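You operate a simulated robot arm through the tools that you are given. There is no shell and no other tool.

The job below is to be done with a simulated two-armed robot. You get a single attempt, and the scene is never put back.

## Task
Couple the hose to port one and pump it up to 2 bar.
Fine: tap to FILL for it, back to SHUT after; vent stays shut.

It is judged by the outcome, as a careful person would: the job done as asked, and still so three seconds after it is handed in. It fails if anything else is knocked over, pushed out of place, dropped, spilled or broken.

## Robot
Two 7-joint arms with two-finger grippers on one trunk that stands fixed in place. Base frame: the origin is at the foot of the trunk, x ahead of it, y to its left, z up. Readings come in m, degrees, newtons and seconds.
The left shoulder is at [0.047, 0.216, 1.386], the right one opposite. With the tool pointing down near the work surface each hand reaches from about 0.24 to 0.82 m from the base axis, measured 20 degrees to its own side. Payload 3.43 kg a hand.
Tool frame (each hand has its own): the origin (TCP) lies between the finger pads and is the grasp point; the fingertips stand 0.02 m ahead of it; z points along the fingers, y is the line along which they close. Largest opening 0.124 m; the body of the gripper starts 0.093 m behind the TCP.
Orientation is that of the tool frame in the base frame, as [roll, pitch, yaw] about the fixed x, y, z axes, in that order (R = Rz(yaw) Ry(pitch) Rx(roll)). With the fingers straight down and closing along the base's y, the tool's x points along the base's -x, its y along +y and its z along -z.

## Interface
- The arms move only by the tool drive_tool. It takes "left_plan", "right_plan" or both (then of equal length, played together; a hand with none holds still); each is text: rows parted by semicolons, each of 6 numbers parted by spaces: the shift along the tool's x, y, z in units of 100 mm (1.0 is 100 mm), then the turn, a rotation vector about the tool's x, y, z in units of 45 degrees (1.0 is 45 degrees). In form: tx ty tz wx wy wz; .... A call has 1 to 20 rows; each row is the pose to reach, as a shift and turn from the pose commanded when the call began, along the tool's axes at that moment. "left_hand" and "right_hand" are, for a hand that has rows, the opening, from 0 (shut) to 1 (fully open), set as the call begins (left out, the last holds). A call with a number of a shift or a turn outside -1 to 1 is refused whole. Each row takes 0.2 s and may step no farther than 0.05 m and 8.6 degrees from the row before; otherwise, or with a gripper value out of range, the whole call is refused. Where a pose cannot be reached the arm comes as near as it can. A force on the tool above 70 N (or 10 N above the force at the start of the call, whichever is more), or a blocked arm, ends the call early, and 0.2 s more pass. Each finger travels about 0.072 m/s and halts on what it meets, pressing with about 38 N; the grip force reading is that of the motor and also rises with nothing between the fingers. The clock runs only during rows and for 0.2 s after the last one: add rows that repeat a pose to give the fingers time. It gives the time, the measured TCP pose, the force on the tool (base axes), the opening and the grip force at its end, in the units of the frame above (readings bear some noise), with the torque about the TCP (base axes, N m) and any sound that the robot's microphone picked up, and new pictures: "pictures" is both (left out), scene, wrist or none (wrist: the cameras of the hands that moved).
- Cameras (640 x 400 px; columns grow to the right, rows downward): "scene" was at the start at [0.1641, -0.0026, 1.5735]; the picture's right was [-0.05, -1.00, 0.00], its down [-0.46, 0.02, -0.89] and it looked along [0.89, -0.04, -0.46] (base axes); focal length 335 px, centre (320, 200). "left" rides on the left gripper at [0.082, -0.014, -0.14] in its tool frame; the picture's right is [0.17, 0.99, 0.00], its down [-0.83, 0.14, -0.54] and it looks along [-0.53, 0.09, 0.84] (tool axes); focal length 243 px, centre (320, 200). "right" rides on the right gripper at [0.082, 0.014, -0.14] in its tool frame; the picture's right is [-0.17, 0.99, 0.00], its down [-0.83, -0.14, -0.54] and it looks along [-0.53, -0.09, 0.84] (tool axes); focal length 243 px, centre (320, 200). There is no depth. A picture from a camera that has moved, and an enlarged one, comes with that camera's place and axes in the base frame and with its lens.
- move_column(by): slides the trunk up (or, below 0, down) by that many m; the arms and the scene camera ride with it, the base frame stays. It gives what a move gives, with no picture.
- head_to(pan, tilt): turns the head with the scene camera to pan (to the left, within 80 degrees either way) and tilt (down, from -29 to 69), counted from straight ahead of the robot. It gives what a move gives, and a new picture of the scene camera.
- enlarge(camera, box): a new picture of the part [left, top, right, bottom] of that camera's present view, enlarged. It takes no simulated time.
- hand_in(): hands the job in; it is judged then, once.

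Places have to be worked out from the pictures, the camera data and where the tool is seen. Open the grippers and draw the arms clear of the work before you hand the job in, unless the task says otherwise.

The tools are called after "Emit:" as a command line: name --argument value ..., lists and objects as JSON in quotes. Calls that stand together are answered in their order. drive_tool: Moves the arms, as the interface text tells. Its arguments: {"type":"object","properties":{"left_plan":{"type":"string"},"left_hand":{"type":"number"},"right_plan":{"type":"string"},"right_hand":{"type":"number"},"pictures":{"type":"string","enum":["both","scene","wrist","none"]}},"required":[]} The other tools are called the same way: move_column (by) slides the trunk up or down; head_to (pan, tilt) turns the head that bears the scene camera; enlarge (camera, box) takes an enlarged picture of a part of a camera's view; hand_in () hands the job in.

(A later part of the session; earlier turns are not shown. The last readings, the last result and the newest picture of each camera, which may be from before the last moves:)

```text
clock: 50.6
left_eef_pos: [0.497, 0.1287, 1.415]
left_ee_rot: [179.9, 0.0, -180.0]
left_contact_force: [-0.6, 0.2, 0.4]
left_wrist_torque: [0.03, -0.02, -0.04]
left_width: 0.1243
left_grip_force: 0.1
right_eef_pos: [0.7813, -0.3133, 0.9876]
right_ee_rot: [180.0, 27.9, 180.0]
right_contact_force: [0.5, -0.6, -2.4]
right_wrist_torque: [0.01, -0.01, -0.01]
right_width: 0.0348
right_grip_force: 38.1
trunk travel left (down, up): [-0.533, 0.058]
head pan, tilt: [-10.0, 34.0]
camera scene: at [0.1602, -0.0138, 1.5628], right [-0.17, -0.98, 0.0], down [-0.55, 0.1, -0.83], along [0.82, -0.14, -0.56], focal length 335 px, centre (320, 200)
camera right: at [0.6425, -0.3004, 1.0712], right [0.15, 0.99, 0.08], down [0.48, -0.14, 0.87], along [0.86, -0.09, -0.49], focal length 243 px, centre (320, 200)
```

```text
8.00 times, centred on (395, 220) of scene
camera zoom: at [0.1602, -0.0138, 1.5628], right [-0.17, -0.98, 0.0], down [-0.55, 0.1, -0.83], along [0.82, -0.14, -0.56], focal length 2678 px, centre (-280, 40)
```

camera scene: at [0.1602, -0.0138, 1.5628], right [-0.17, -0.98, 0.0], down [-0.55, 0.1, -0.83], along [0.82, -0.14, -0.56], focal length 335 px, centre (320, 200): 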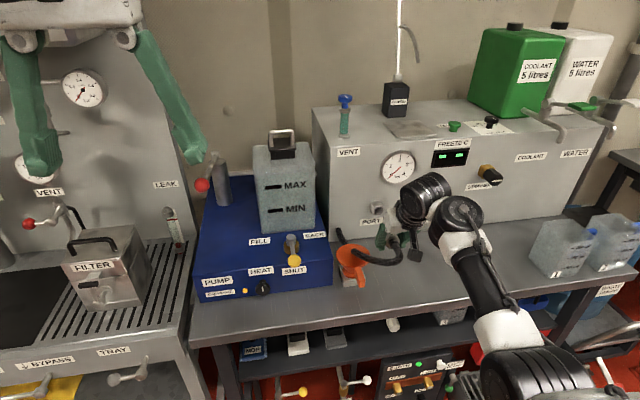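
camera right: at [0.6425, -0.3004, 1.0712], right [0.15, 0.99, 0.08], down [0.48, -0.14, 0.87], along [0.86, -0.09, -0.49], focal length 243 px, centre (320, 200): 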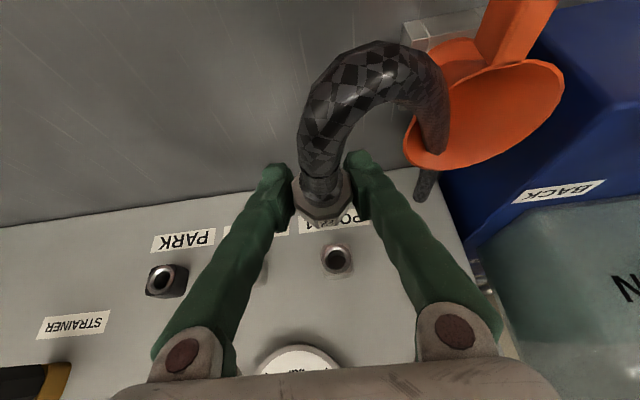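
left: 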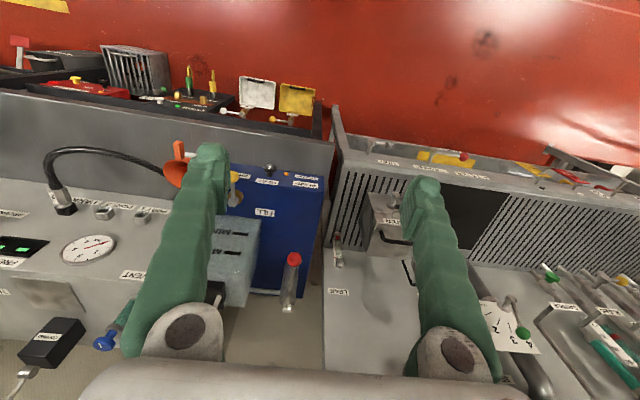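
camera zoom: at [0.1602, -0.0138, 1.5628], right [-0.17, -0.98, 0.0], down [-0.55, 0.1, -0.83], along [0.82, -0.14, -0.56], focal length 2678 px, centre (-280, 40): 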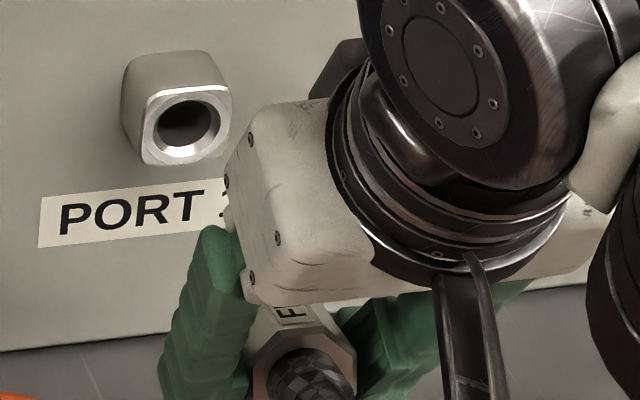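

Comparing the projected front edge of the body, the plug is now nose-down by about 13° (it was only ~4° up before). I'll rotate back 13° and raise slightly, then re-check.

Emit:
drive_tool --right_plan "-0.013 0 -0.025 0 -0.145 0; -0.026 0 -0.049 0 -0.29 0; -0.026 0 -0.049 0 -0.29 0" --pictures "wrist"

Emit:
enlarge --camera "right" --box '[270, 150, 390, 260]'

Emit:
enlarge --camera "scene" --box '[370, 195, 420, 245]'

```text
clock: 51.4
left_eef_pos: [0.498, 0.129, 1.4162]
left_ee_rot: [-180.0, 0.0, -179.9]
left_contact_force: [-0.1, -0.1, 0.9]
left_wrist_torque: [0.01, 0.01, 0.01]
left_width: 0.1238
left_grip_force: 0.3
right_eef_pos: [0.7814, -0.3134, 0.9922]
right_ee_rot: [179.9, 41.1, -179.9]
right_contact_force: [0.2, -0.2, -2.8]
right_wrist_torque: [-0.03, 0.02, 0.01]
right_width: 0.035
right_grip_force: 38.0
trunk travel left (down, up): [-0.533, 0.058]
head pan, tilt: [-10.0, 34.0]
camera right: at [0.6274, -0.3004, 1.0432], right [0.12, 0.99, 0.11], down [0.27, -0.14, 0.95], along [0.95, -0.09, -0.29], focal length 243 px, centre (320, 200)
```

right: 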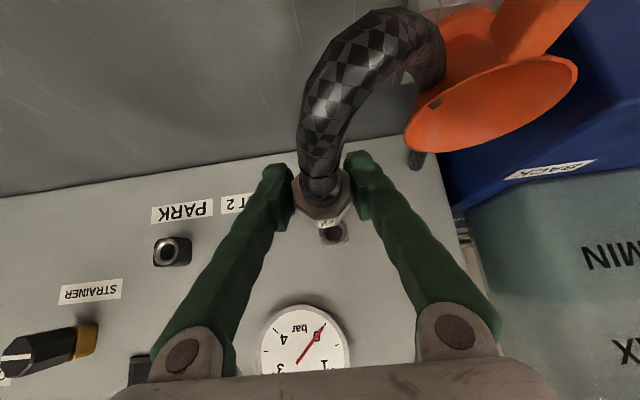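

```text
3.64 times, centred on (330, 205) of right
camera zoom: at [0.6274, -0.3004, 1.0432], right [0.12, 0.99, 0.11], down [0.27, -0.14, 0.95], along [0.95, -0.09, -0.29], focal length 882 px, centre (284, 182)
```

zoom: 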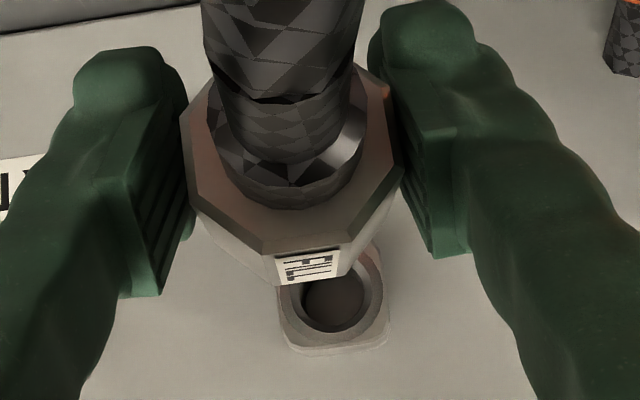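

```text
8.00 times, centred on (395, 220) of scene
camera zoom: at [0.1608, -0.0136, 1.5627], right [-0.17, -0.98, 0.0], down [-0.55, 0.1, -0.83], along [0.82, -0.14, -0.56], focal length 2678 px, centre (-280, 40)
```

zoom: 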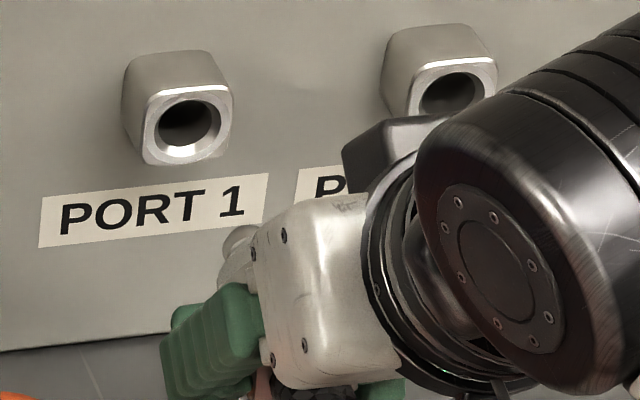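

Now the axis reads level to about 2°, at y ≈ -0.3135, z ≈ 0.998, in line with port 1. I'll advance 45 mm along +x and check again.

Emit:
drive_tool --right_plan "-0.113 0 0.099 0 0 0; -0.226 0 0.197 0 0 0; -0.339 0 0.296 0 0 0; -0.339 0 0.296 0 0 0" --pictures "wrist"

Emit:
enlarge --camera "right" --box '[270, 150, 390, 260]'

Emit:
enlarge --camera "scene" --box '[355, 185, 415, 235]'

```text
clock: 52.4
left_eef_pos: [0.4971, 0.129, 1.4143]
left_ee_rot: [-180.0, 0.0, -180.0]
left_contact_force: [-0.4, -0.8, 0.9]
left_wrist_torque: [-0.01, 0.01, 0.0]
left_width: 0.1241
left_grip_force: 0.1
right_eef_pos: [0.8258, -0.3141, 0.9915]
right_ee_rot: [180.0, 41.0, 179.9]
right_contact_force: [-0.7, -0.3, -2.0]
right_wrist_torque: [-0.03, 0.0, 0.03]
right_width: 0.0349
right_grip_force: 38.6
trunk travel left (down, up): [-0.533, 0.058]
head pan, tilt: [-10.0, 34.0]
camera right: at [0.6721, -0.3007, 1.0437], right [0.12, 0.99, 0.11], down [0.27, -0.14, 0.95], along [0.95, -0.09, -0.29], focal length 243 px, centre (320, 200)
```

right: 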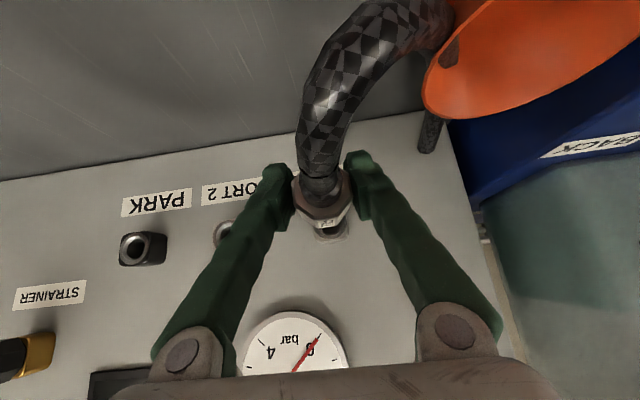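

```text
3.64 times, centred on (330, 205) of right
camera zoom: at [0.6721, -0.3007, 1.0437], right [0.12, 0.99, 0.11], down [0.27, -0.14, 0.95], along [0.95, -0.09, -0.29], focal length 882 px, centre (284, 182)
```

zoom: 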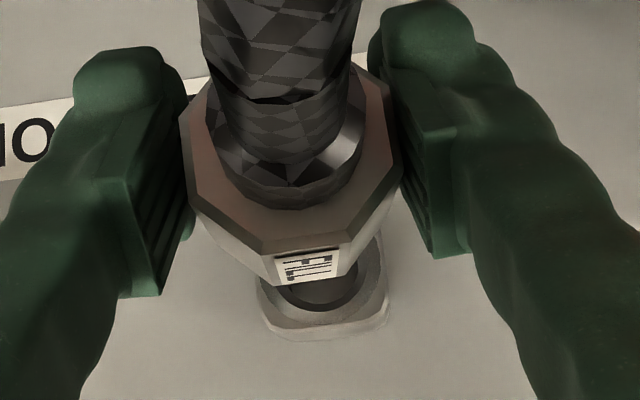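

```text
8.00 times, centred on (385, 210) of scene
camera zoom: at [0.1602, -0.0139, 1.5627], right [-0.17, -0.98, 0.0], down [-0.55, 0.1, -0.83], along [0.82, -0.14, -0.56], focal length 2678 px, centre (-200, 120)
```

zoom: 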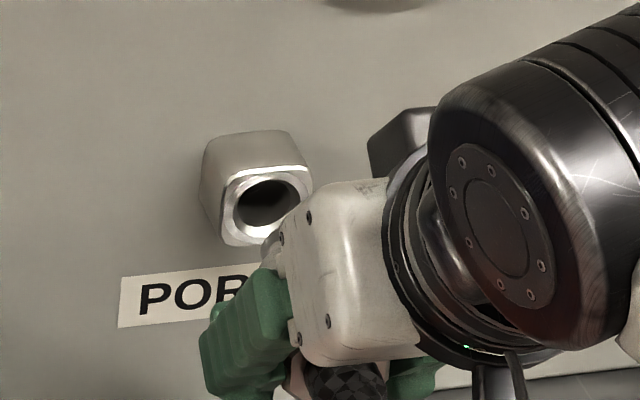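

The nose is right at the mouth. I'll advance 12 mm in small steps, checking the force for any mis-entry.

Emit:
drive_tool --right_plan "-0.03 0 0.026 0 0 0; -0.06 0 0.053 0 0 0; -0.09 0 0.079 0 0 0; -0.09 0 0.079 0 0 0" --pictures "wrist"

Emit:
enlarge --camera "scene" --box '[355, 185, 415, 235]'

```text
clock: 53.4
left_eef_pos: [0.4964, 0.1285, 1.4145]
left_ee_rot: [-180.0, 0.0, -180.0]
left_contact_force: [0.3, 0.7, 0.2]
left_wrist_torque: [0.0, -0.01, -0.02]
left_width: 0.1241
left_grip_force: 0.1
right_eef_pos: [0.8364, -0.3144, 0.9912]
right_ee_rot: [-179.9, 41.0, 180.0]
right_contact_force: [-3.5, 1.2, -1.5]
right_wrist_torque: [0.03, -0.04, -0.01]
right_width: 0.0348
right_grip_force: 38.3
trunk travel left (down, up): [-0.533, 0.058]
head pan, tilt: [-10.0, 34.0]
camera right: at [0.6834, -0.3005, 1.043], right [0.12, 0.99, 0.11], down [0.27, -0.14, 0.95], along [0.95, -0.09, -0.29], focal length 243 px, centre (320, 200)
```

right: 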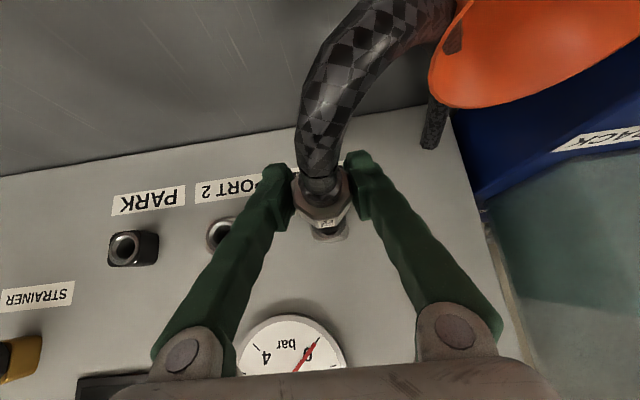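

```text
8.00 times, centred on (385, 210) of scene
camera zoom: at [0.1596, -0.0139, 1.5628], right [-0.17, -0.98, 0.0], down [-0.55, 0.1, -0.83], along [0.82, -0.14, -0.56], focal length 2678 px, centre (-200, 120)
```

zoom: 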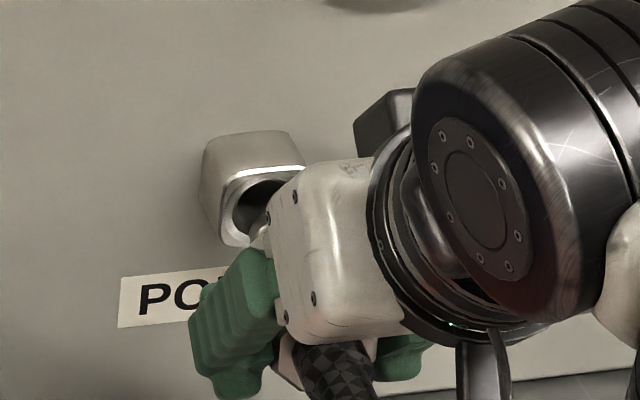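

Only 3.5 N, so it's entering. I'll continue 9 mm in 3 mm steps.

Emit:
drive_tool --right_plan "-0.0226 0 0.0197 0 0 0; -0.0452 0 0.0394 0 0 0; -0.068 0 0.059 0 0 0; -0.068 0 0.059 0 0 0" --pictures "none"

Emit:
enlarge --camera "scene" --box '[355, 185, 415, 235]'

Emit:
enlarge --camera "right" --box '[270, 150, 390, 260]'

```text
clock: 54.4
left_eef_pos: [0.493, 0.1278, 1.4152]
left_ee_rot: [179.9, 0.1, 180.0]
left_contact_force: [-0.2, -0.4, 0.1]
left_wrist_torque: [0.02, -0.01, 0.0]
left_width: 0.1241
left_grip_force: 0.2
right_eef_pos: [0.8417, -0.3146, 0.9914]
right_ee_rot: [180.0, 41.0, 179.9]
right_contact_force: [-29.2, -7.5, -3.6]
right_wrist_torque: [-0.04, 0.2, -0.33]
right_width: 0.0348
right_grip_force: 37.5
trunk travel left (down, up): [-0.533, 0.058]
head pan, tilt: [-10.0, 34.0]
```

```text
8.00 times, centred on (385, 210) of scene
camera zoom: at [0.156, -0.015, 1.563], right [-0.17, -0.98, 0.0], down [-0.55, 0.1, -0.83], along [0.82, -0.14, -0.56], focal length 2678 px, centre (-200, 120)
```

zoom: 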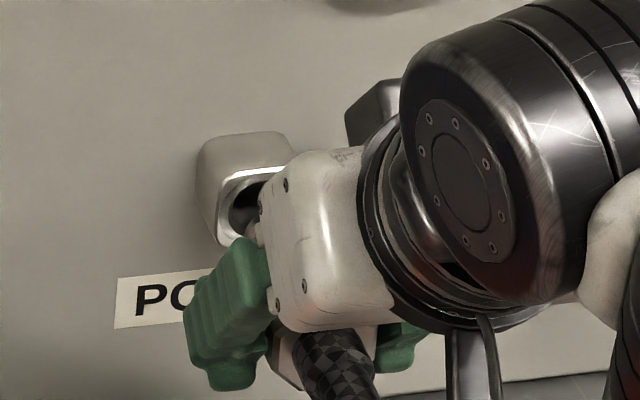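

```text
3.64 times, centred on (330, 205) of right
camera zoom: at [0.6883, -0.3012, 1.0434], right [0.13, 0.99, 0.11], down [0.28, -0.14, 0.95], along [0.95, -0.09, -0.29], focal length 882 px, centre (284, 182)
```

zoom: 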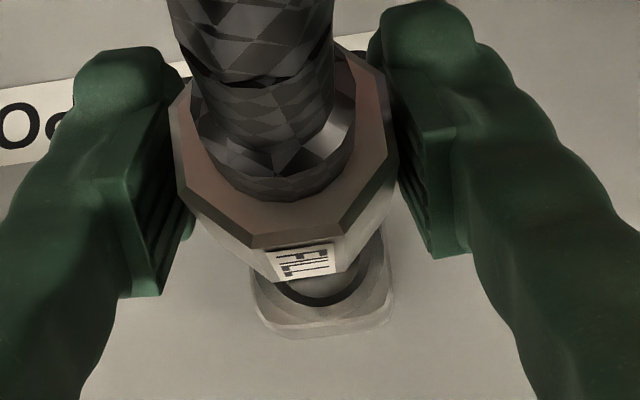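

It stopped at x = 0.842 with a sideways reaction toward -y, so the nose is catching the rim on its +y side. I'll back off 10 mm and examine alignment.

Emit:
drive_tool --right_plan "0.045 0 -0.039 0 0 0; 0.09 0 -0.079 0 0 0; 0.09 0 -0.079 0 0 0" --pictures "none"

Emit:
enlarge --camera "scene" --box '[365, 195, 405, 230]'

Emit:
enlarge --camera "right" --box '[280, 150, 380, 250]'

```text
clock: 55.2
left_eef_pos: [0.4959, 0.1287, 1.4145]
left_ee_rot: [-180.0, 0.1, 179.9]
left_contact_force: [-0.2, -0.4, 0.7]
left_wrist_torque: [-0.03, 0.01, 0.0]
left_width: 0.1241
left_grip_force: 0.1
right_eef_pos: [0.8353, -0.3139, 0.9918]
right_ee_rot: [179.9, 41.0, -179.9]
right_contact_force: [0.9, 0.3, -2.8]
right_wrist_torque: [0.03, -0.04, -0.01]
right_width: 0.035
right_grip_force: 37.7
trunk travel left (down, up): [-0.533, 0.058]
head pan, tilt: [-10.0, 34.0]
```

```text
11.43 times, centred on (385, 212) of scene
camera zoom: at [0.1606, -0.0138, 1.5627], right [-0.17, -0.98, 0.0], down [-0.55, 0.1, -0.83], along [0.82, -0.14, -0.56], focal length 3826 px, centre (-423, 57)
```

zoom: 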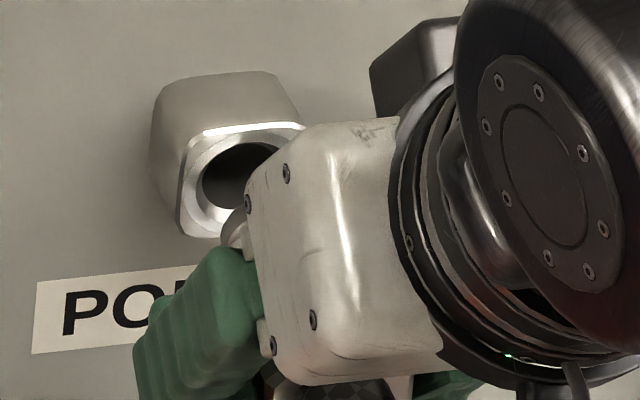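

```text
4.00 times, centred on (330, 200) of right
camera zoom: at [0.6806, -0.2996, 1.0435], right [0.12, 0.99, 0.11], down [0.27, -0.14, 0.95], along [0.95, -0.09, -0.29], focal length 970 px, centre (280, 200)
```

zoom: 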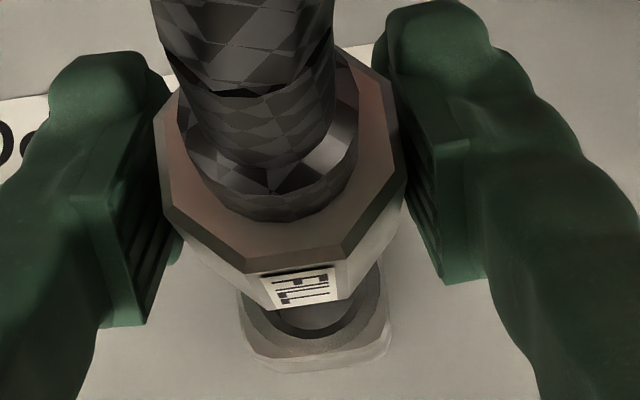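

The reaction suggests the nose sits low relative to the bore, but my two views disagree, so I want a side view. I'll bring the left hand's camera down to look at port 1 from the left, keeping well clear of the pump and funnel.

Emit:
drive_tool --left_plan "-0.07 -0.167 0.167 0 0 0.167; -0.13 -0.333 0.333 0 0 0.333; -0.2 -0.5 0.5 0 0 0.5; -0.27 -0.667 0.667 0 0 0.667; -0.33 -0.833 0.833 0 0 0.833; -0.4 -1 1 0 0 1; -0.4 -1 1 0 0 1" --pictures "none"

Emit:
drive_tool --left_plan "-0.12 -0.03 0.167 0 -0.167 0; -0.24 -0.05 0.333 0 -0.333 0; -0.36 -0.08 0.5 0 -0.5 0; -0.48 -0.11 0.667 0 -0.667 0; -0.6 -0.13 0.833 0 -0.833 0; -0.725 -0.159 1 0 -1 0; -0.725 -0.159 1 0 -1 0" --pictures "both"

```text
clock: 56.8
left_eef_pos: [0.5357, 0.0288, 1.3142]
left_ee_rot: [180.0, 0.1, 135.0]
left_contact_force: [-0.5, 0.0, 0.1]
left_wrist_torque: [-0.07, 0.0, 0.01]
left_width: 0.1239
left_grip_force: 0.0
right_eef_pos: [0.8349, -0.3134, 0.9915]
right_ee_rot: [-179.9, 41.1, 180.0]
right_contact_force: [0.8, -0.1, -1.8]
right_wrist_torque: [-0.01, 0.03, 0.04]
right_width: 0.0348
right_grip_force: 38.7
trunk travel left (down, up): [-0.533, 0.058]
head pan, tilt: [-10.0, 34.0]
```

```text
clock: 58.4
left_eef_pos: [0.5756, -0.034, 1.2152]
left_ee_rot: [-180.0, 45.1, 134.9]
left_contact_force: [-0.2, -0.3, 1.2]
left_wrist_torque: [0.03, -0.05, 0.03]
left_width: 0.1239
left_grip_force: 0.2
right_eef_pos: [0.8333, -0.3139, 0.9915]
right_ee_rot: [-179.9, 41.0, 179.9]
right_contact_force: [0.1, 0.2, -1.9]
right_wrist_torque: [0.01, -0.03, -0.01]
right_width: 0.035
right_grip_force: 37.7
trunk travel left (down, up): [-0.533, 0.058]
head pan, tilt: [-10.0, 34.0]
camera scene: at [0.1598, -0.0143, 1.5629], right [-0.17, -0.98, 0.0], down [-0.55, 0.1, -0.83], along [0.82, -0.14, -0.56], focal length 335 px, centre (320, 200)
camera left: at [0.4538, 0.0664, 1.2569], right [0.61, 0.78, -0.12], down [0.24, -0.05, 0.97], along [0.75, -0.62, -0.22], focal length 243 px, centre (320, 200)
```

scene: 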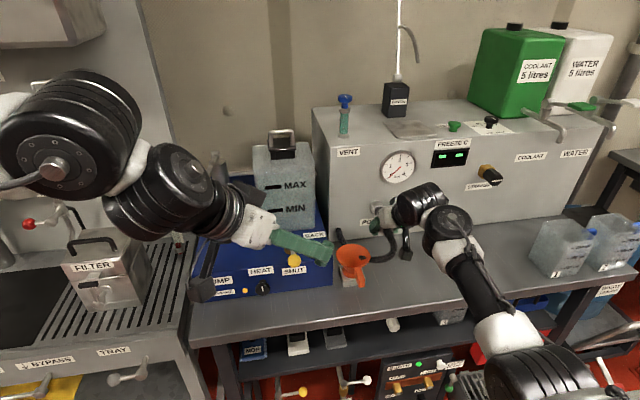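
left: 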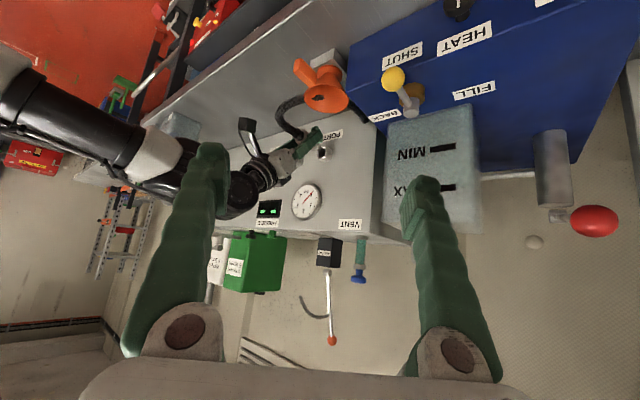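

The left camera now sees port 1 from the side. I'll zoom in on it.

Emit:
enlarge --camera "left" --box '[270, 115, 350, 175]'

Emit:
enlarge --camera "left" --box '[300, 125, 340, 165]'

```text
6.67 times, centred on (310, 145) of left
camera zoom: at [0.4538, 0.0664, 1.2569], right [0.61, 0.78, -0.12], down [0.24, -0.05, 0.97], along [0.75, -0.62, -0.22], focal length 1618 px, centre (387, 567)
```

zoom: 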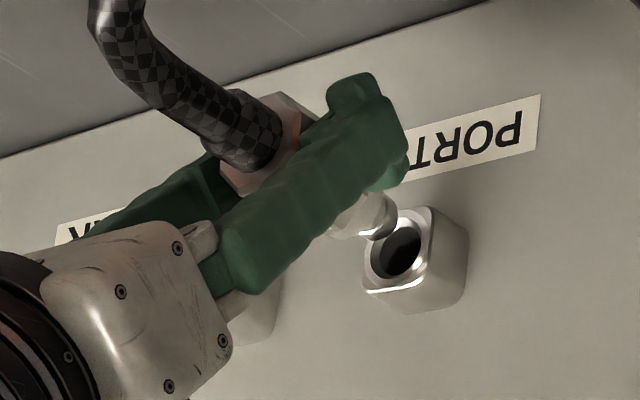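

```text
10.00 times, centred on (320, 145) of left
camera zoom: at [0.4538, 0.0664, 1.2569], right [0.61, 0.78, -0.12], down [0.24, -0.05, 0.97], along [0.75, -0.62, -0.22], focal length 2426 px, centre (320, 750)
```

zoom: 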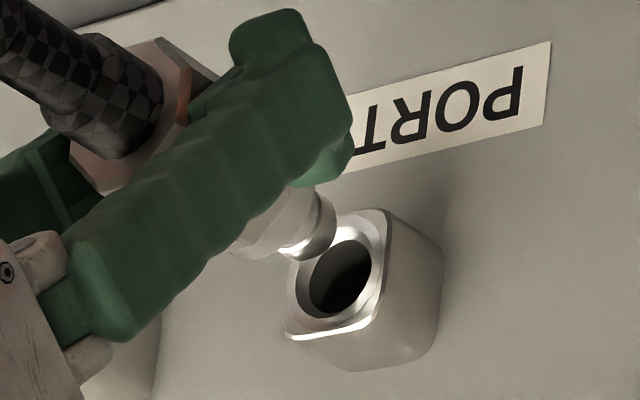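

Excellent side view: the plug is level to about 2.5°, but the nose tip is roughly 8 mm too low and about 11 mm short of the mouth. I'll raise 5.5 mm, pitch nose-up 2.5° and shift 1 mm toward -y, then check this view again.

Emit:
drive_tool --right_plan "-0.018 -0.005 -0.02 0 -0.028 0; -0.036 -0.01 -0.0415 0 -0.056 0; -0.036 -0.01 -0.0415 0 -0.056 0" --pictures "none"

Emit:
enlarge --camera "left" --box '[300, 125, 340, 165]'

Emit:
enlarge --camera "scene" --box '[365, 195, 405, 230]'

```text
clock: 59.2
left_eef_pos: [0.5751, -0.0341, 1.2137]
left_ee_rot: [180.0, 45.0, 135.0]
left_contact_force: [-0.1, 0.3, 0.6]
left_wrist_torque: [-0.01, 0.01, 0.03]
left_width: 0.1239
left_grip_force: 0.1
right_eef_pos: [0.8347, -0.3149, 0.9964]
right_ee_rot: [-180.0, 43.5, -180.0]
right_contact_force: [0.7, 0.1, -2.7]
right_wrist_torque: [-0.01, 0.01, -0.01]
right_width: 0.0347
right_grip_force: 38.4
trunk travel left (down, up): [-0.533, 0.058]
head pan, tilt: [-10.0, 34.0]
```

```text
10.00 times, centred on (320, 145) of left
camera zoom: at [0.4543, 0.0668, 1.2567], right [0.61, 0.78, -0.12], down [0.24, -0.05, 0.97], along [0.75, -0.62, -0.22], focal length 2426 px, centre (320, 750)
```

zoom: 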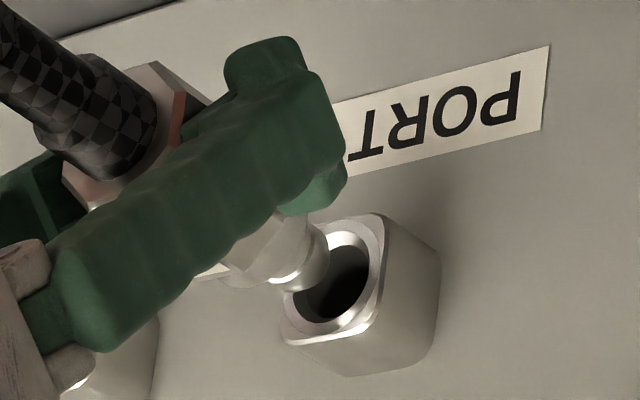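

```text
11.43 times, centred on (385, 212) of scene
camera zoom: at [0.1605, -0.0138, 1.5627], right [-0.17, -0.98, 0.0], down [-0.55, 0.1, -0.83], along [0.82, -0.14, -0.56], focal length 3826 px, centre (-423, 57)
```

zoom: 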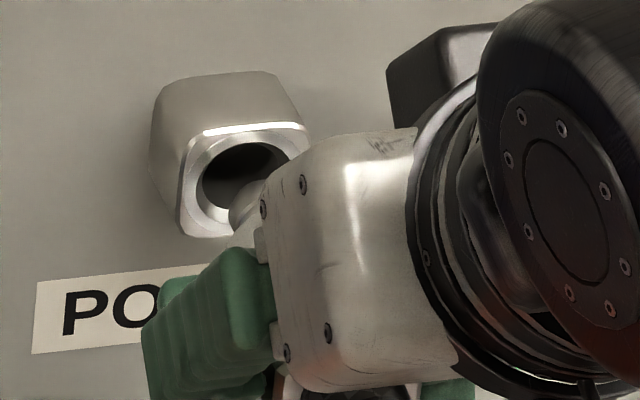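

Now the nose is only 2–3 mm low. I'll raise 2 mm and advance 8 mm gently.

Emit:
drive_tool --right_plan "-0.0138 0 -0.0145 0 0 0; -0.0428 0 0.013 0 0 0; -0.0718 0 0.0406 0 0 0; -0.0718 0 0.0406 0 0 0" --pictures "none"

Emit:
enlarge --camera "left" --box '[300, 125, 340, 165]'

```text
clock: 60.2
left_eef_pos: [0.5755, -0.0339, 1.2142]
left_ee_rot: [-180.0, 45.0, 135.0]
left_contact_force: [-0.1, 0.0, -0.1]
left_wrist_torque: [0.01, -0.01, 0.02]
left_width: 0.124
left_grip_force: 0.0
right_eef_pos: [0.8416, -0.315, 1.0002]
right_ee_rot: [180.0, 43.6, 179.9]
right_contact_force: [-0.5, -0.6, -1.4]
right_wrist_torque: [0.01, 0.0, -0.01]
right_width: 0.0348
right_grip_force: 38.1
trunk travel left (down, up): [-0.533, 0.058]
head pan, tilt: [-10.0, 34.0]
```

```text
10.00 times, centred on (320, 145) of left
camera zoom: at [0.454, 0.0666, 1.2568], right [0.61, 0.78, -0.12], down [0.24, -0.05, 0.97], along [0.75, -0.62, -0.22], focal length 2426 px, centre (320, 750)
```

zoom: 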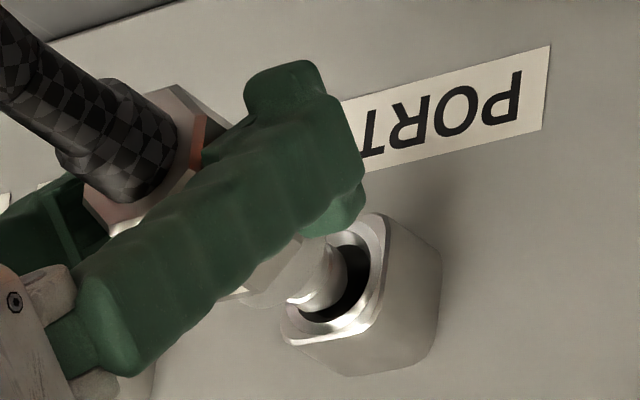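

No contact force, and the tip is entering the bore well centred. I'll continue 9 mm.

Emit:
drive_tool --right_plan "-0.0218 0 0.0207 0 0 0; -0.0435 0 0.0413 0 0 0; -0.0653 0 0.062 0 0 0; -0.0653 0 0.062 0 0 0" --pictures "none"

Emit:
enlarge --camera "left" --box '[300, 125, 340, 165]'

```text
clock: 61.2
left_eef_pos: [0.5767, -0.0345, 1.2144]
left_ee_rot: [180.0, 45.0, 135.1]
left_contact_force: [-0.1, 0.0, 0.0]
left_wrist_torque: [0.0, 0.0, -0.03]
left_width: 0.1238
left_grip_force: 0.1
right_eef_pos: [0.8508, -0.3138, 0.9988]
right_ee_rot: [-180.0, 43.5, 179.9]
right_contact_force: [-1.3, 1.6, -3.2]
right_wrist_torque: [-0.01, 0.09, 0.01]
right_width: 0.0349
right_grip_force: 37.8
trunk travel left (down, up): [-0.533, 0.058]
head pan, tilt: [-10.0, 34.0]
```

```text
10.00 times, centred on (320, 145) of left
camera zoom: at [0.4543, 0.0667, 1.2566], right [0.61, 0.78, -0.12], down [0.24, -0.05, 0.97], along [0.75, -0.62, -0.22], focal length 2426 px, centre (320, 750)
```

zoom: 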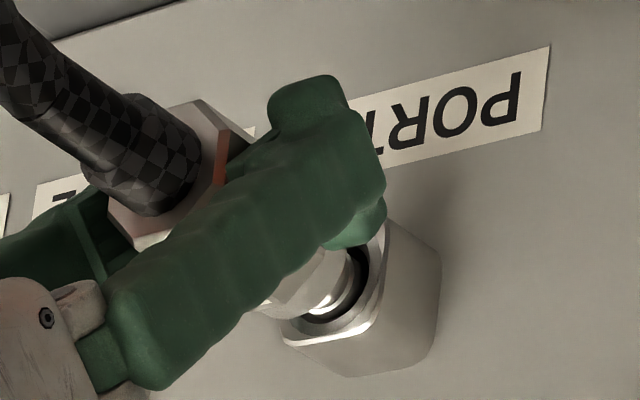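

Sliding in with just 1–3 N. I'll go on 15 mm toward the seat.

Emit:
drive_tool --right_plan "-0.0218 0 0.0207 0 0 0; -0.0435 0 0.0413 0 0 0; -0.0653 0 0.062 0 0 0; -0.087 0 0.0826 0 0 0; -0.1088 0 0.1033 0 0 0; -0.1088 0 0.1033 0 0 0" --pictures "none"

Emit:
enlarge --camera "left" --box '[300, 125, 340, 165]'

```text
clock: 62.6
left_eef_pos: [0.5732, -0.0336, 1.2164]
left_ee_rot: [-179.9, 45.0, 134.9]
left_contact_force: [-0.2, -0.4, -0.6]
left_wrist_torque: [0.01, -0.02, 0.0]
left_width: 0.1243
left_grip_force: 0.0
right_eef_pos: [0.8635, -0.316, 0.9983]
right_ee_rot: [179.9, 43.4, -179.9]
right_contact_force: [-16.6, 6.4, -6.6]
right_wrist_torque: [0.0, 0.14, 0.22]
right_width: 0.0347
right_grip_force: 38.0
trunk travel left (down, up): [-0.533, 0.058]
head pan, tilt: [-10.0, 34.0]
```

```text
10.00 times, centred on (320, 145) of left
camera zoom: at [0.4527, 0.0673, 1.257], right [0.61, 0.78, -0.12], down [0.24, -0.05, 0.97], along [0.75, -0.62, -0.22], focal length 2426 px, centre (320, 750)
```

zoom: 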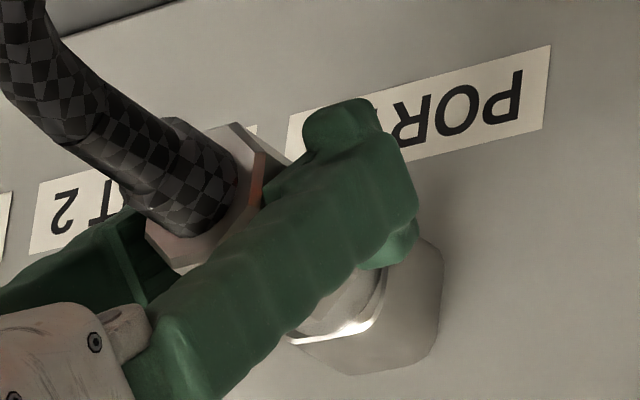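

Inserted to the shoulder with 17 N. I'll relax the fingers a few millimetres so the plug can self-align in the bore, and view it from the side.

Emit:
drive_tool --right_plan "0 0 0 0 0 0; 0 0 0 0 0 0" --right_hand 0.4 --pictures "none"

Emit:
enlarge --camera "left" --box '[290, 120, 350, 170]'

Emit:
enlarge --camera "right" --box '[270, 150, 390, 260]'

```text
clock: 63.2
left_eef_pos: [0.5753, -0.034, 1.2159]
left_ee_rot: [180.0, 45.1, 135.1]
left_contact_force: [-0.3, 0.0, 0.3]
left_wrist_torque: [-0.03, 0.0, 0.0]
left_width: 0.1241
left_grip_force: 0.1
right_eef_pos: [0.866, -0.3164, 1.0022]
right_ee_rot: [180.0, 43.6, 180.0]
right_contact_force: [0.2, -0.5, -0.4]
right_wrist_torque: [0.0, 0.01, -0.01]
right_width: 0.0498
right_grip_force: 0.1
trunk travel left (down, up): [-0.533, 0.058]
head pan, tilt: [-10.0, 34.0]
```

```text
8.00 times, centred on (320, 145) of left
camera zoom: at [0.4535, 0.067, 1.2571], right [0.61, 0.78, -0.12], down [0.24, -0.05, 0.97], along [0.75, -0.62, -0.22], focal length 1941 px, centre (320, 640)
```

zoom: 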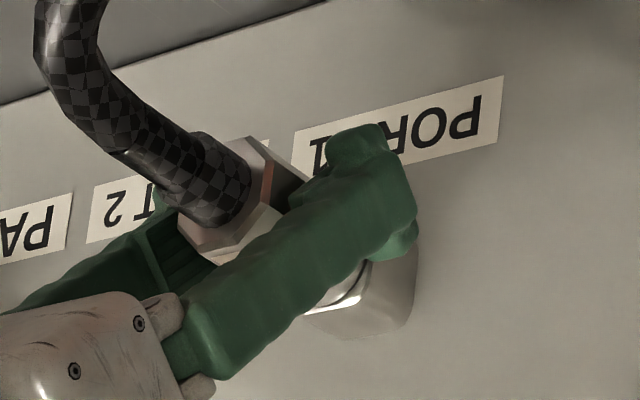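

```text
3.64 times, centred on (330, 205) of right
camera zoom: at [0.7095, -0.3025, 1.0453], right [0.12, 0.99, 0.11], down [0.23, -0.14, 0.96], along [0.97, -0.09, -0.24], focal length 882 px, centre (284, 182)
```

zoom: 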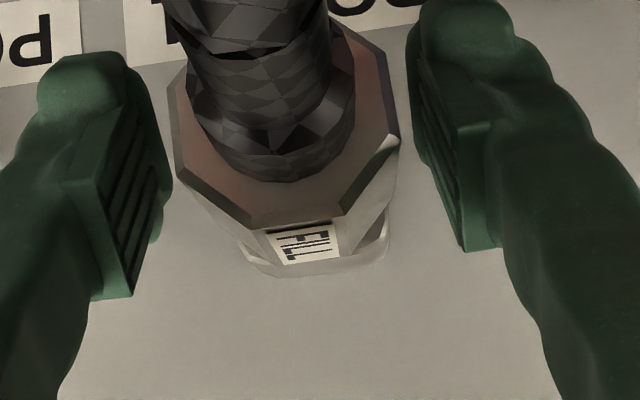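

It stays put. I'll open and withdraw the right hand up its own axis to see the whole plug.

Emit:
drive_tool --right_plan "0 0 0 0 0 0; 0 0 0 0 0 0; 0 0 -0.3 0 0 0; 0 0 -0.6 0 0 0; 0 0 -0.9 0 0 0; 0 0 -0.9 0 0 0" --right_hand 0.6 --pictures "both"

Emit:
enlarge --camera "left" --box '[290, 120, 350, 170]'

Emit:
enlarge --camera "right" --box '[270, 100, 390, 200]'

```text
clock: 64.6
left_eef_pos: [0.5763, -0.034, 1.2147]
left_ee_rot: [-179.9, 45.0, 135.1]
left_contact_force: [-0.3, -0.9, 0.0]
left_wrist_torque: [0.0, 0.03, 0.01]
left_width: 0.1242
left_grip_force: 0.1
right_eef_pos: [0.8042, -0.3175, 1.0662]
right_ee_rot: [-180.0, 43.5, -180.0]
right_contact_force: [0.4, 0.0, -0.3]
right_wrist_torque: [-0.05, -0.01, 0.01]
right_width: 0.0742
right_grip_force: 0.0
trunk travel left (down, up): [-0.533, 0.058]
head pan, tilt: [-10.0, 34.0]
camera scene: at [0.1603, -0.0139, 1.5627], right [-0.17, -0.98, 0.0], down [-0.55, 0.1, -0.83], along [0.82, -0.14, -0.56], focal length 335 px, centre (320, 200)
camera right: at [0.6485, -0.303, 1.1097], right [0.12, 0.99, 0.11], down [0.23, -0.14, 0.96], along [0.97, -0.09, -0.24], focal length 243 px, centre (320, 200)
```

scene: 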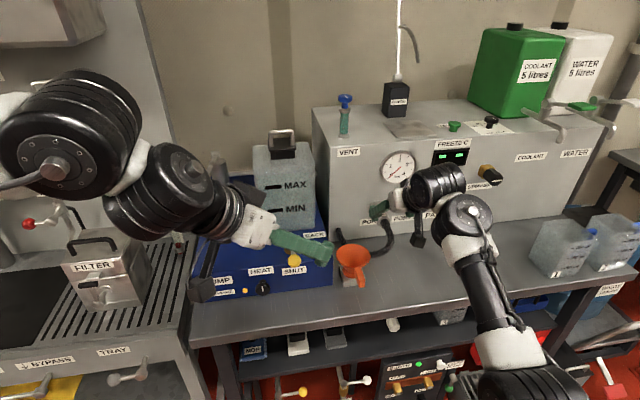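
right: 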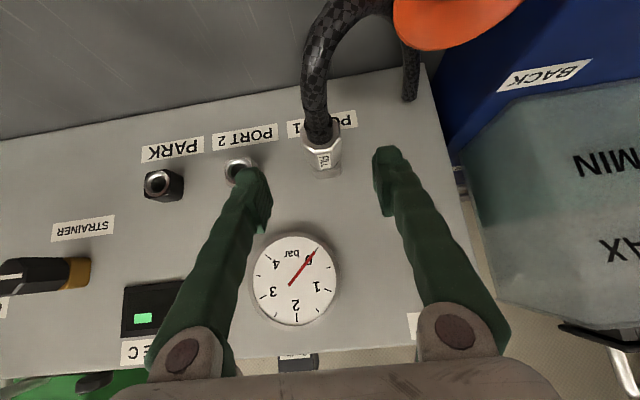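

```text
8.00 times, centred on (320, 145) of left
camera zoom: at [0.4541, 0.0666, 1.2567], right [0.61, 0.78, -0.12], down [0.24, -0.05, 0.97], along [0.75, -0.62, -0.22], focal length 1941 px, centre (320, 640)
```

zoom: 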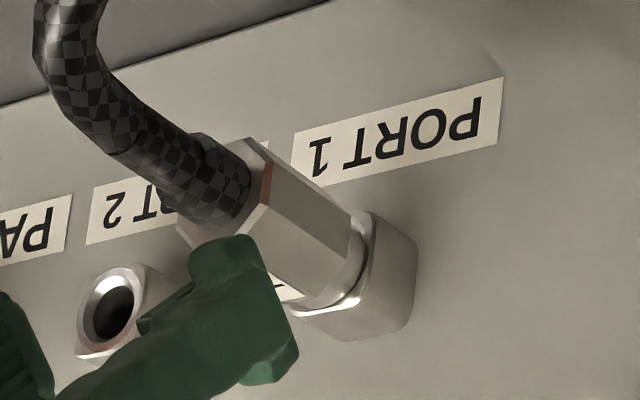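

```text
4.00 times, centred on (330, 150) of right
camera zoom: at [0.6485, -0.303, 1.1097], right [0.12, 0.99, 0.11], down [0.23, -0.14, 0.96], along [0.97, -0.09, -0.24], focal length 970 px, centre (280, 400)
```

zoom: 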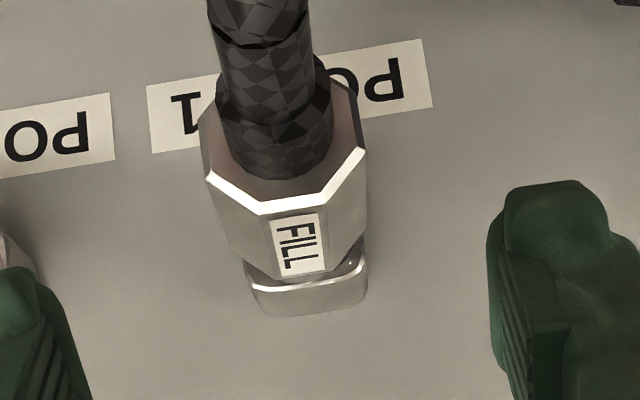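

The plug now sits straight, with its collar up against the port nut, and holds without the hand. To be sure it's fully home I'll press once more on the rear shoulder: lower the open fingers around the hose neck just behind it.

Emit:
drive_tool --right_plan "0.14 0.01 0.157 0 0 0; 0.28 0.02 0.314 0 0 0; 0.419 0.02 0.471 0 0 0; 0.419 0.02 0.471 0 0 0" --pictures "wrist"

Emit:
drive_tool --right_plan "0 0 0 0 0 0; 0 0 0 0 0 0; 0 0 0 0 0 0; 0 0 0 0 0 0" --right_hand 0 --pictures "none"

Emit:
enlarge --camera "left" --box '[290, 120, 350, 170]'

```text
clock: 65.6
left_eef_pos: [0.5754, -0.0352, 1.2151]
left_ee_rot: [180.0, 45.0, 135.0]
left_contact_force: [-0.2, 0.2, -0.3]
left_wrist_torque: [-0.03, 0.0, 0.03]
left_width: 0.1237
left_grip_force: 0.1
right_eef_pos: [0.8059, -0.3115, 0.9998]
right_ee_rot: [-180.0, 43.6, 180.0]
right_contact_force: [-0.7, -0.2, 0.7]
right_wrist_torque: [-0.02, 0.02, 0.03]
right_width: 0.0745
right_grip_force: 0.1
trunk travel left (down, up): [-0.533, 0.058]
head pan, tilt: [-10.0, 34.0]
camera right: at [0.6497, -0.2988, 1.0453], right [0.12, 0.99, 0.11], down [0.23, -0.14, 0.96], along [0.97, -0.09, -0.24], focal length 243 px, centre (320, 200)
```

right: 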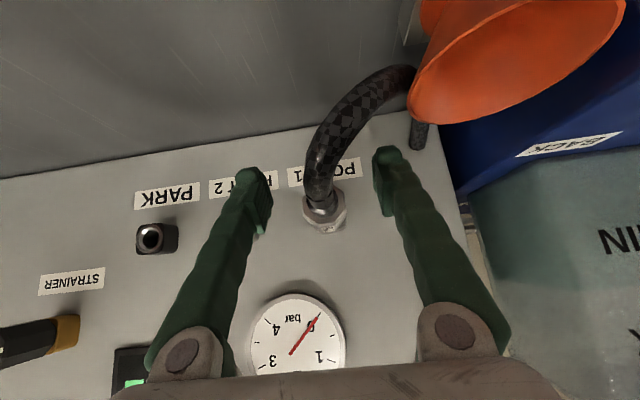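

```text
clock: 66.6
left_eef_pos: [0.5764, -0.0345, 1.2146]
left_ee_rot: [180.0, 45.0, 135.0]
left_contact_force: [0.0, 0.5, -0.7]
left_wrist_torque: [0.0, -0.02, -0.02]
left_width: 0.1239
left_grip_force: 0.0
right_eef_pos: [0.8053, -0.3144, 1.0011]
right_ee_rot: [180.0, 43.5, 180.0]
right_contact_force: [-0.3, -1.9, -0.6]
right_wrist_torque: [0.01, 0.02, -0.12]
right_width: 0.0184
right_grip_force: 38.0
trunk travel left (down, up): [-0.533, 0.058]
head pan, tilt: [-10.0, 34.0]
```

```text
8.00 times, centred on (320, 145) of left
camera zoom: at [0.454, 0.0665, 1.2568], right [0.61, 0.78, -0.12], down [0.24, -0.05, 0.97], along [0.75, -0.62, -0.22], focal length 1941 px, centre (320, 640)
```

zoom: 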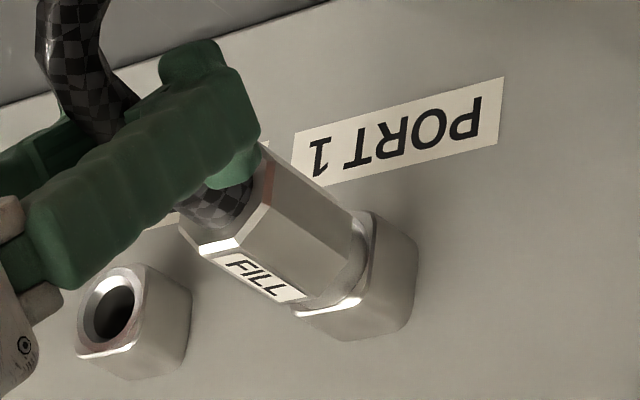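

Neck held. Now I push forward to bear on the shoulder to about 50 N.

Emit:
drive_tool --right_plan "-0.029 0 0.0275 0 0 0; -0.058 0 0.055 0 0 0; -0.087 0 0.0826 0 0 0; -0.109 0 0.103 0 0 0; -0.123 0 0.117 0 0 0; -0.138 0 0.131 0 0 0; -0.145 0 0.138 0 0 0; -0.145 0 0.138 0 0 0" --pictures "none"

Emit:
enlarge --camera "left" --box '[290, 120, 350, 170]'

```text
clock: 68.4
left_eef_pos: [0.5722, -0.0348, 1.2171]
left_ee_rot: [179.8, 45.1, 134.9]
left_contact_force: [0.1, 0.5, 0.5]
left_wrist_torque: [-0.03, 0.0, 0.01]
left_width: 0.1239
left_grip_force: 0.1
right_eef_pos: [0.8205, -0.3139, 0.9986]
right_ee_rot: [-179.9, 43.1, 180.0]
right_contact_force: [-39.9, -3.3, -11.4]
right_wrist_torque: [-0.05, 0.22, -0.41]
right_width: 0.0135
right_grip_force: 37.7
trunk travel left (down, up): [-0.533, 0.058]
head pan, tilt: [-10.0, 34.0]
```

```text
8.00 times, centred on (320, 145) of left
camera zoom: at [0.4503, 0.0656, 1.258], right [0.61, 0.78, -0.11], down [0.24, -0.05, 0.97], along [0.75, -0.62, -0.22], focal length 1941 px, centre (320, 640)
```

zoom: 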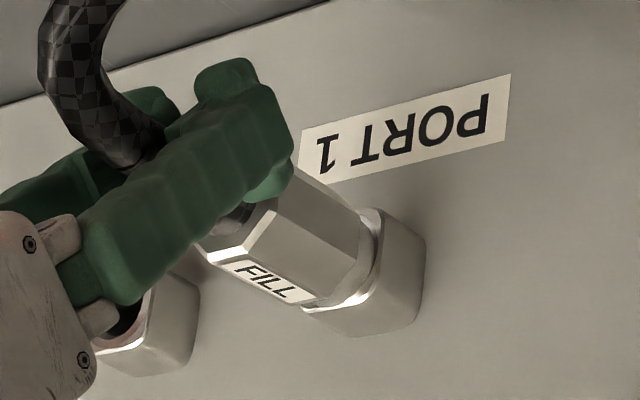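

The plug is hard against its stop at 40 N with the collar flush on the nut. I'll open the fingers before backing away so I don't drag it, then withdraw up and back.

Emit:
drive_tool --right_plan "0 0 0 0 0 0; 0 0 0 0 0 0; 0.05 0 -0.05 0 0 0; 0.1 0 -0.15 0 0 0; 0.1 0 -0.45 0 0 0; 0.1 0 -0.75 0 0 0; 0.1 0 -0.95 0 0 0; 0.1 0 -0.95 0 0 0" --right_hand 0.65 --pictures "none"

Emit:
enlarge --camera "left" --box '[290, 120, 350, 170]'

Emit:
enlarge --camera "right" --box '[220, 80, 440, 220]'

```text
clock: 70.2
left_eef_pos: [0.5752, -0.034, 1.2151]
left_ee_rot: [180.0, 45.0, 135.0]
left_contact_force: [-0.8, 0.5, 0.5]
left_wrist_torque: [-0.04, -0.01, -0.01]
left_width: 0.1243
left_grip_force: 0.0
right_eef_pos: [0.7544, -0.3124, 1.0652]
right_ee_rot: [180.0, 43.7, 179.9]
right_contact_force: [0.4, 0.3, -0.2]
right_wrist_torque: [0.01, -0.01, 0.0]
right_width: 0.0805
right_grip_force: 0.0
trunk travel left (down, up): [-0.533, 0.058]
head pan, tilt: [-10.0, 34.0]
```

```text
8.00 times, centred on (320, 145) of left
camera zoom: at [0.4543, 0.0666, 1.2566], right [0.61, 0.78, -0.12], down [0.24, -0.05, 0.97], along [0.75, -0.62, -0.22], focal length 1941 px, centre (320, 640)
```

zoom: 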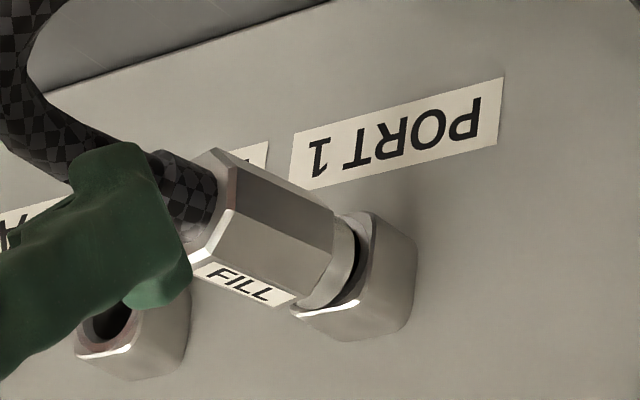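

```text
2.86 times, centred on (330, 150) of right
camera zoom: at [0.5974, -0.2991, 1.1087], right [0.12, 0.99, 0.11], down [0.23, -0.14, 0.96], along [0.97, -0.09, -0.24], focal length 693 px, centre (291, 343)
```

zoom: 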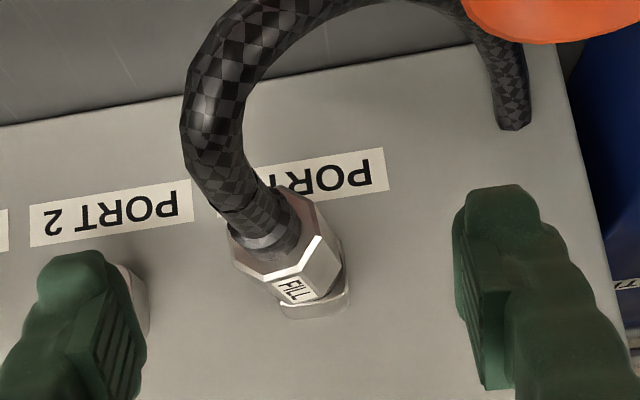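

Pulling the hand away disturbed the plug: it's now slightly out and skewed. I'll re-grip its body, re-seat it straight as before, and this time release without any preload. First, moving back over the body with open fingers.

Emit:
drive_tool --right_plan "-0.05 -0.01 0.2 0 0 0; -0.1 -0.02 0.4 0 0 0; -0.15 -0.03 0.6 0 0 0; -0.15 -0.03 0.6 0 0 0" --pictures "wrist"

Emit:
enlarge --camera "left" --box '[290, 120, 350, 170]'

Emit:
enlarge --camera "right" --box '[240, 100, 420, 220]'

```text
clock: 71.2
left_eef_pos: [0.5746, -0.034, 1.2164]
left_ee_rot: [-180.0, 45.1, 135.0]
left_contact_force: [0.9, 0.0, -0.3]
left_wrist_torque: [0.02, -0.04, 0.0]
left_width: 0.1242
left_grip_force: 0.1
right_eef_pos: [0.8045, -0.316, 1.0307]
right_ee_rot: [-180.0, 43.7, -180.0]
right_contact_force: [-0.9, -0.2, -1.0]
right_wrist_torque: [0.0, -0.03, -0.02]
right_width: 0.0806
right_grip_force: 0.1
trunk travel left (down, up): [-0.533, 0.058]
head pan, tilt: [-10.0, 34.0]
camera right: at [0.6491, -0.3023, 1.0742], right [0.12, 0.99, 0.11], down [0.23, -0.14, 0.96], along [0.97, -0.09, -0.24], focal length 243 px, centre (320, 200)
```

right: 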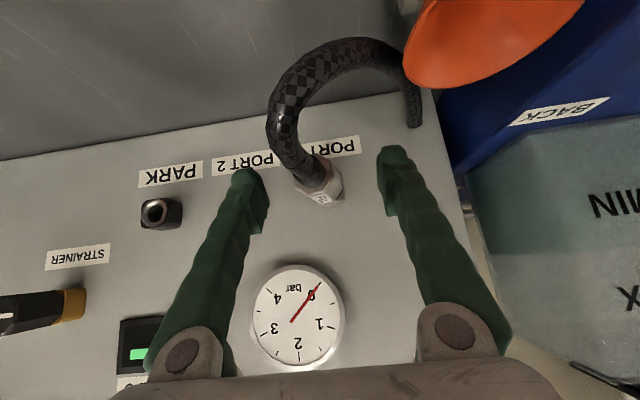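

```text
8.00 times, centred on (320, 145) of left
camera zoom: at [0.4539, 0.0667, 1.2568], right [0.61, 0.78, -0.12], down [0.24, -0.05, 0.97], along [0.75, -0.62, -0.22], focal length 1941 px, centre (320, 640)
```

zoom: 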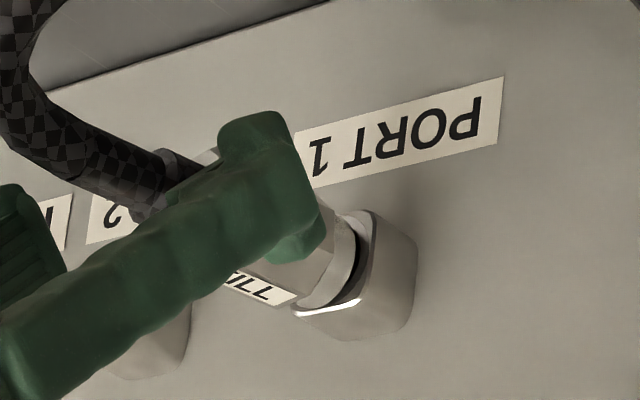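

```text
3.33 times, centred on (330, 160) of right
camera zoom: at [0.6491, -0.3023, 1.0742], right [0.12, 0.99, 0.11], down [0.23, -0.14, 0.96], along [0.97, -0.09, -0.24], focal length 809 px, centre (287, 333)
```

zoom: 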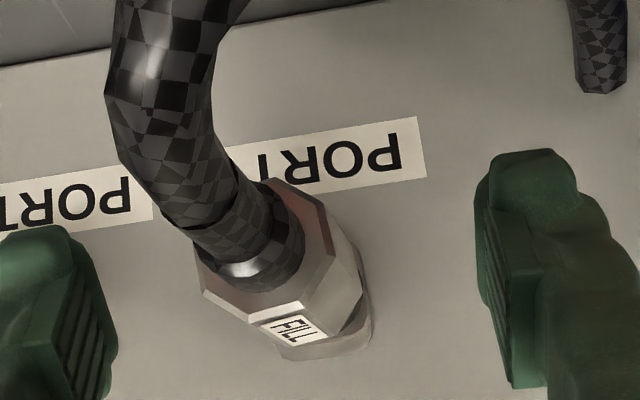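

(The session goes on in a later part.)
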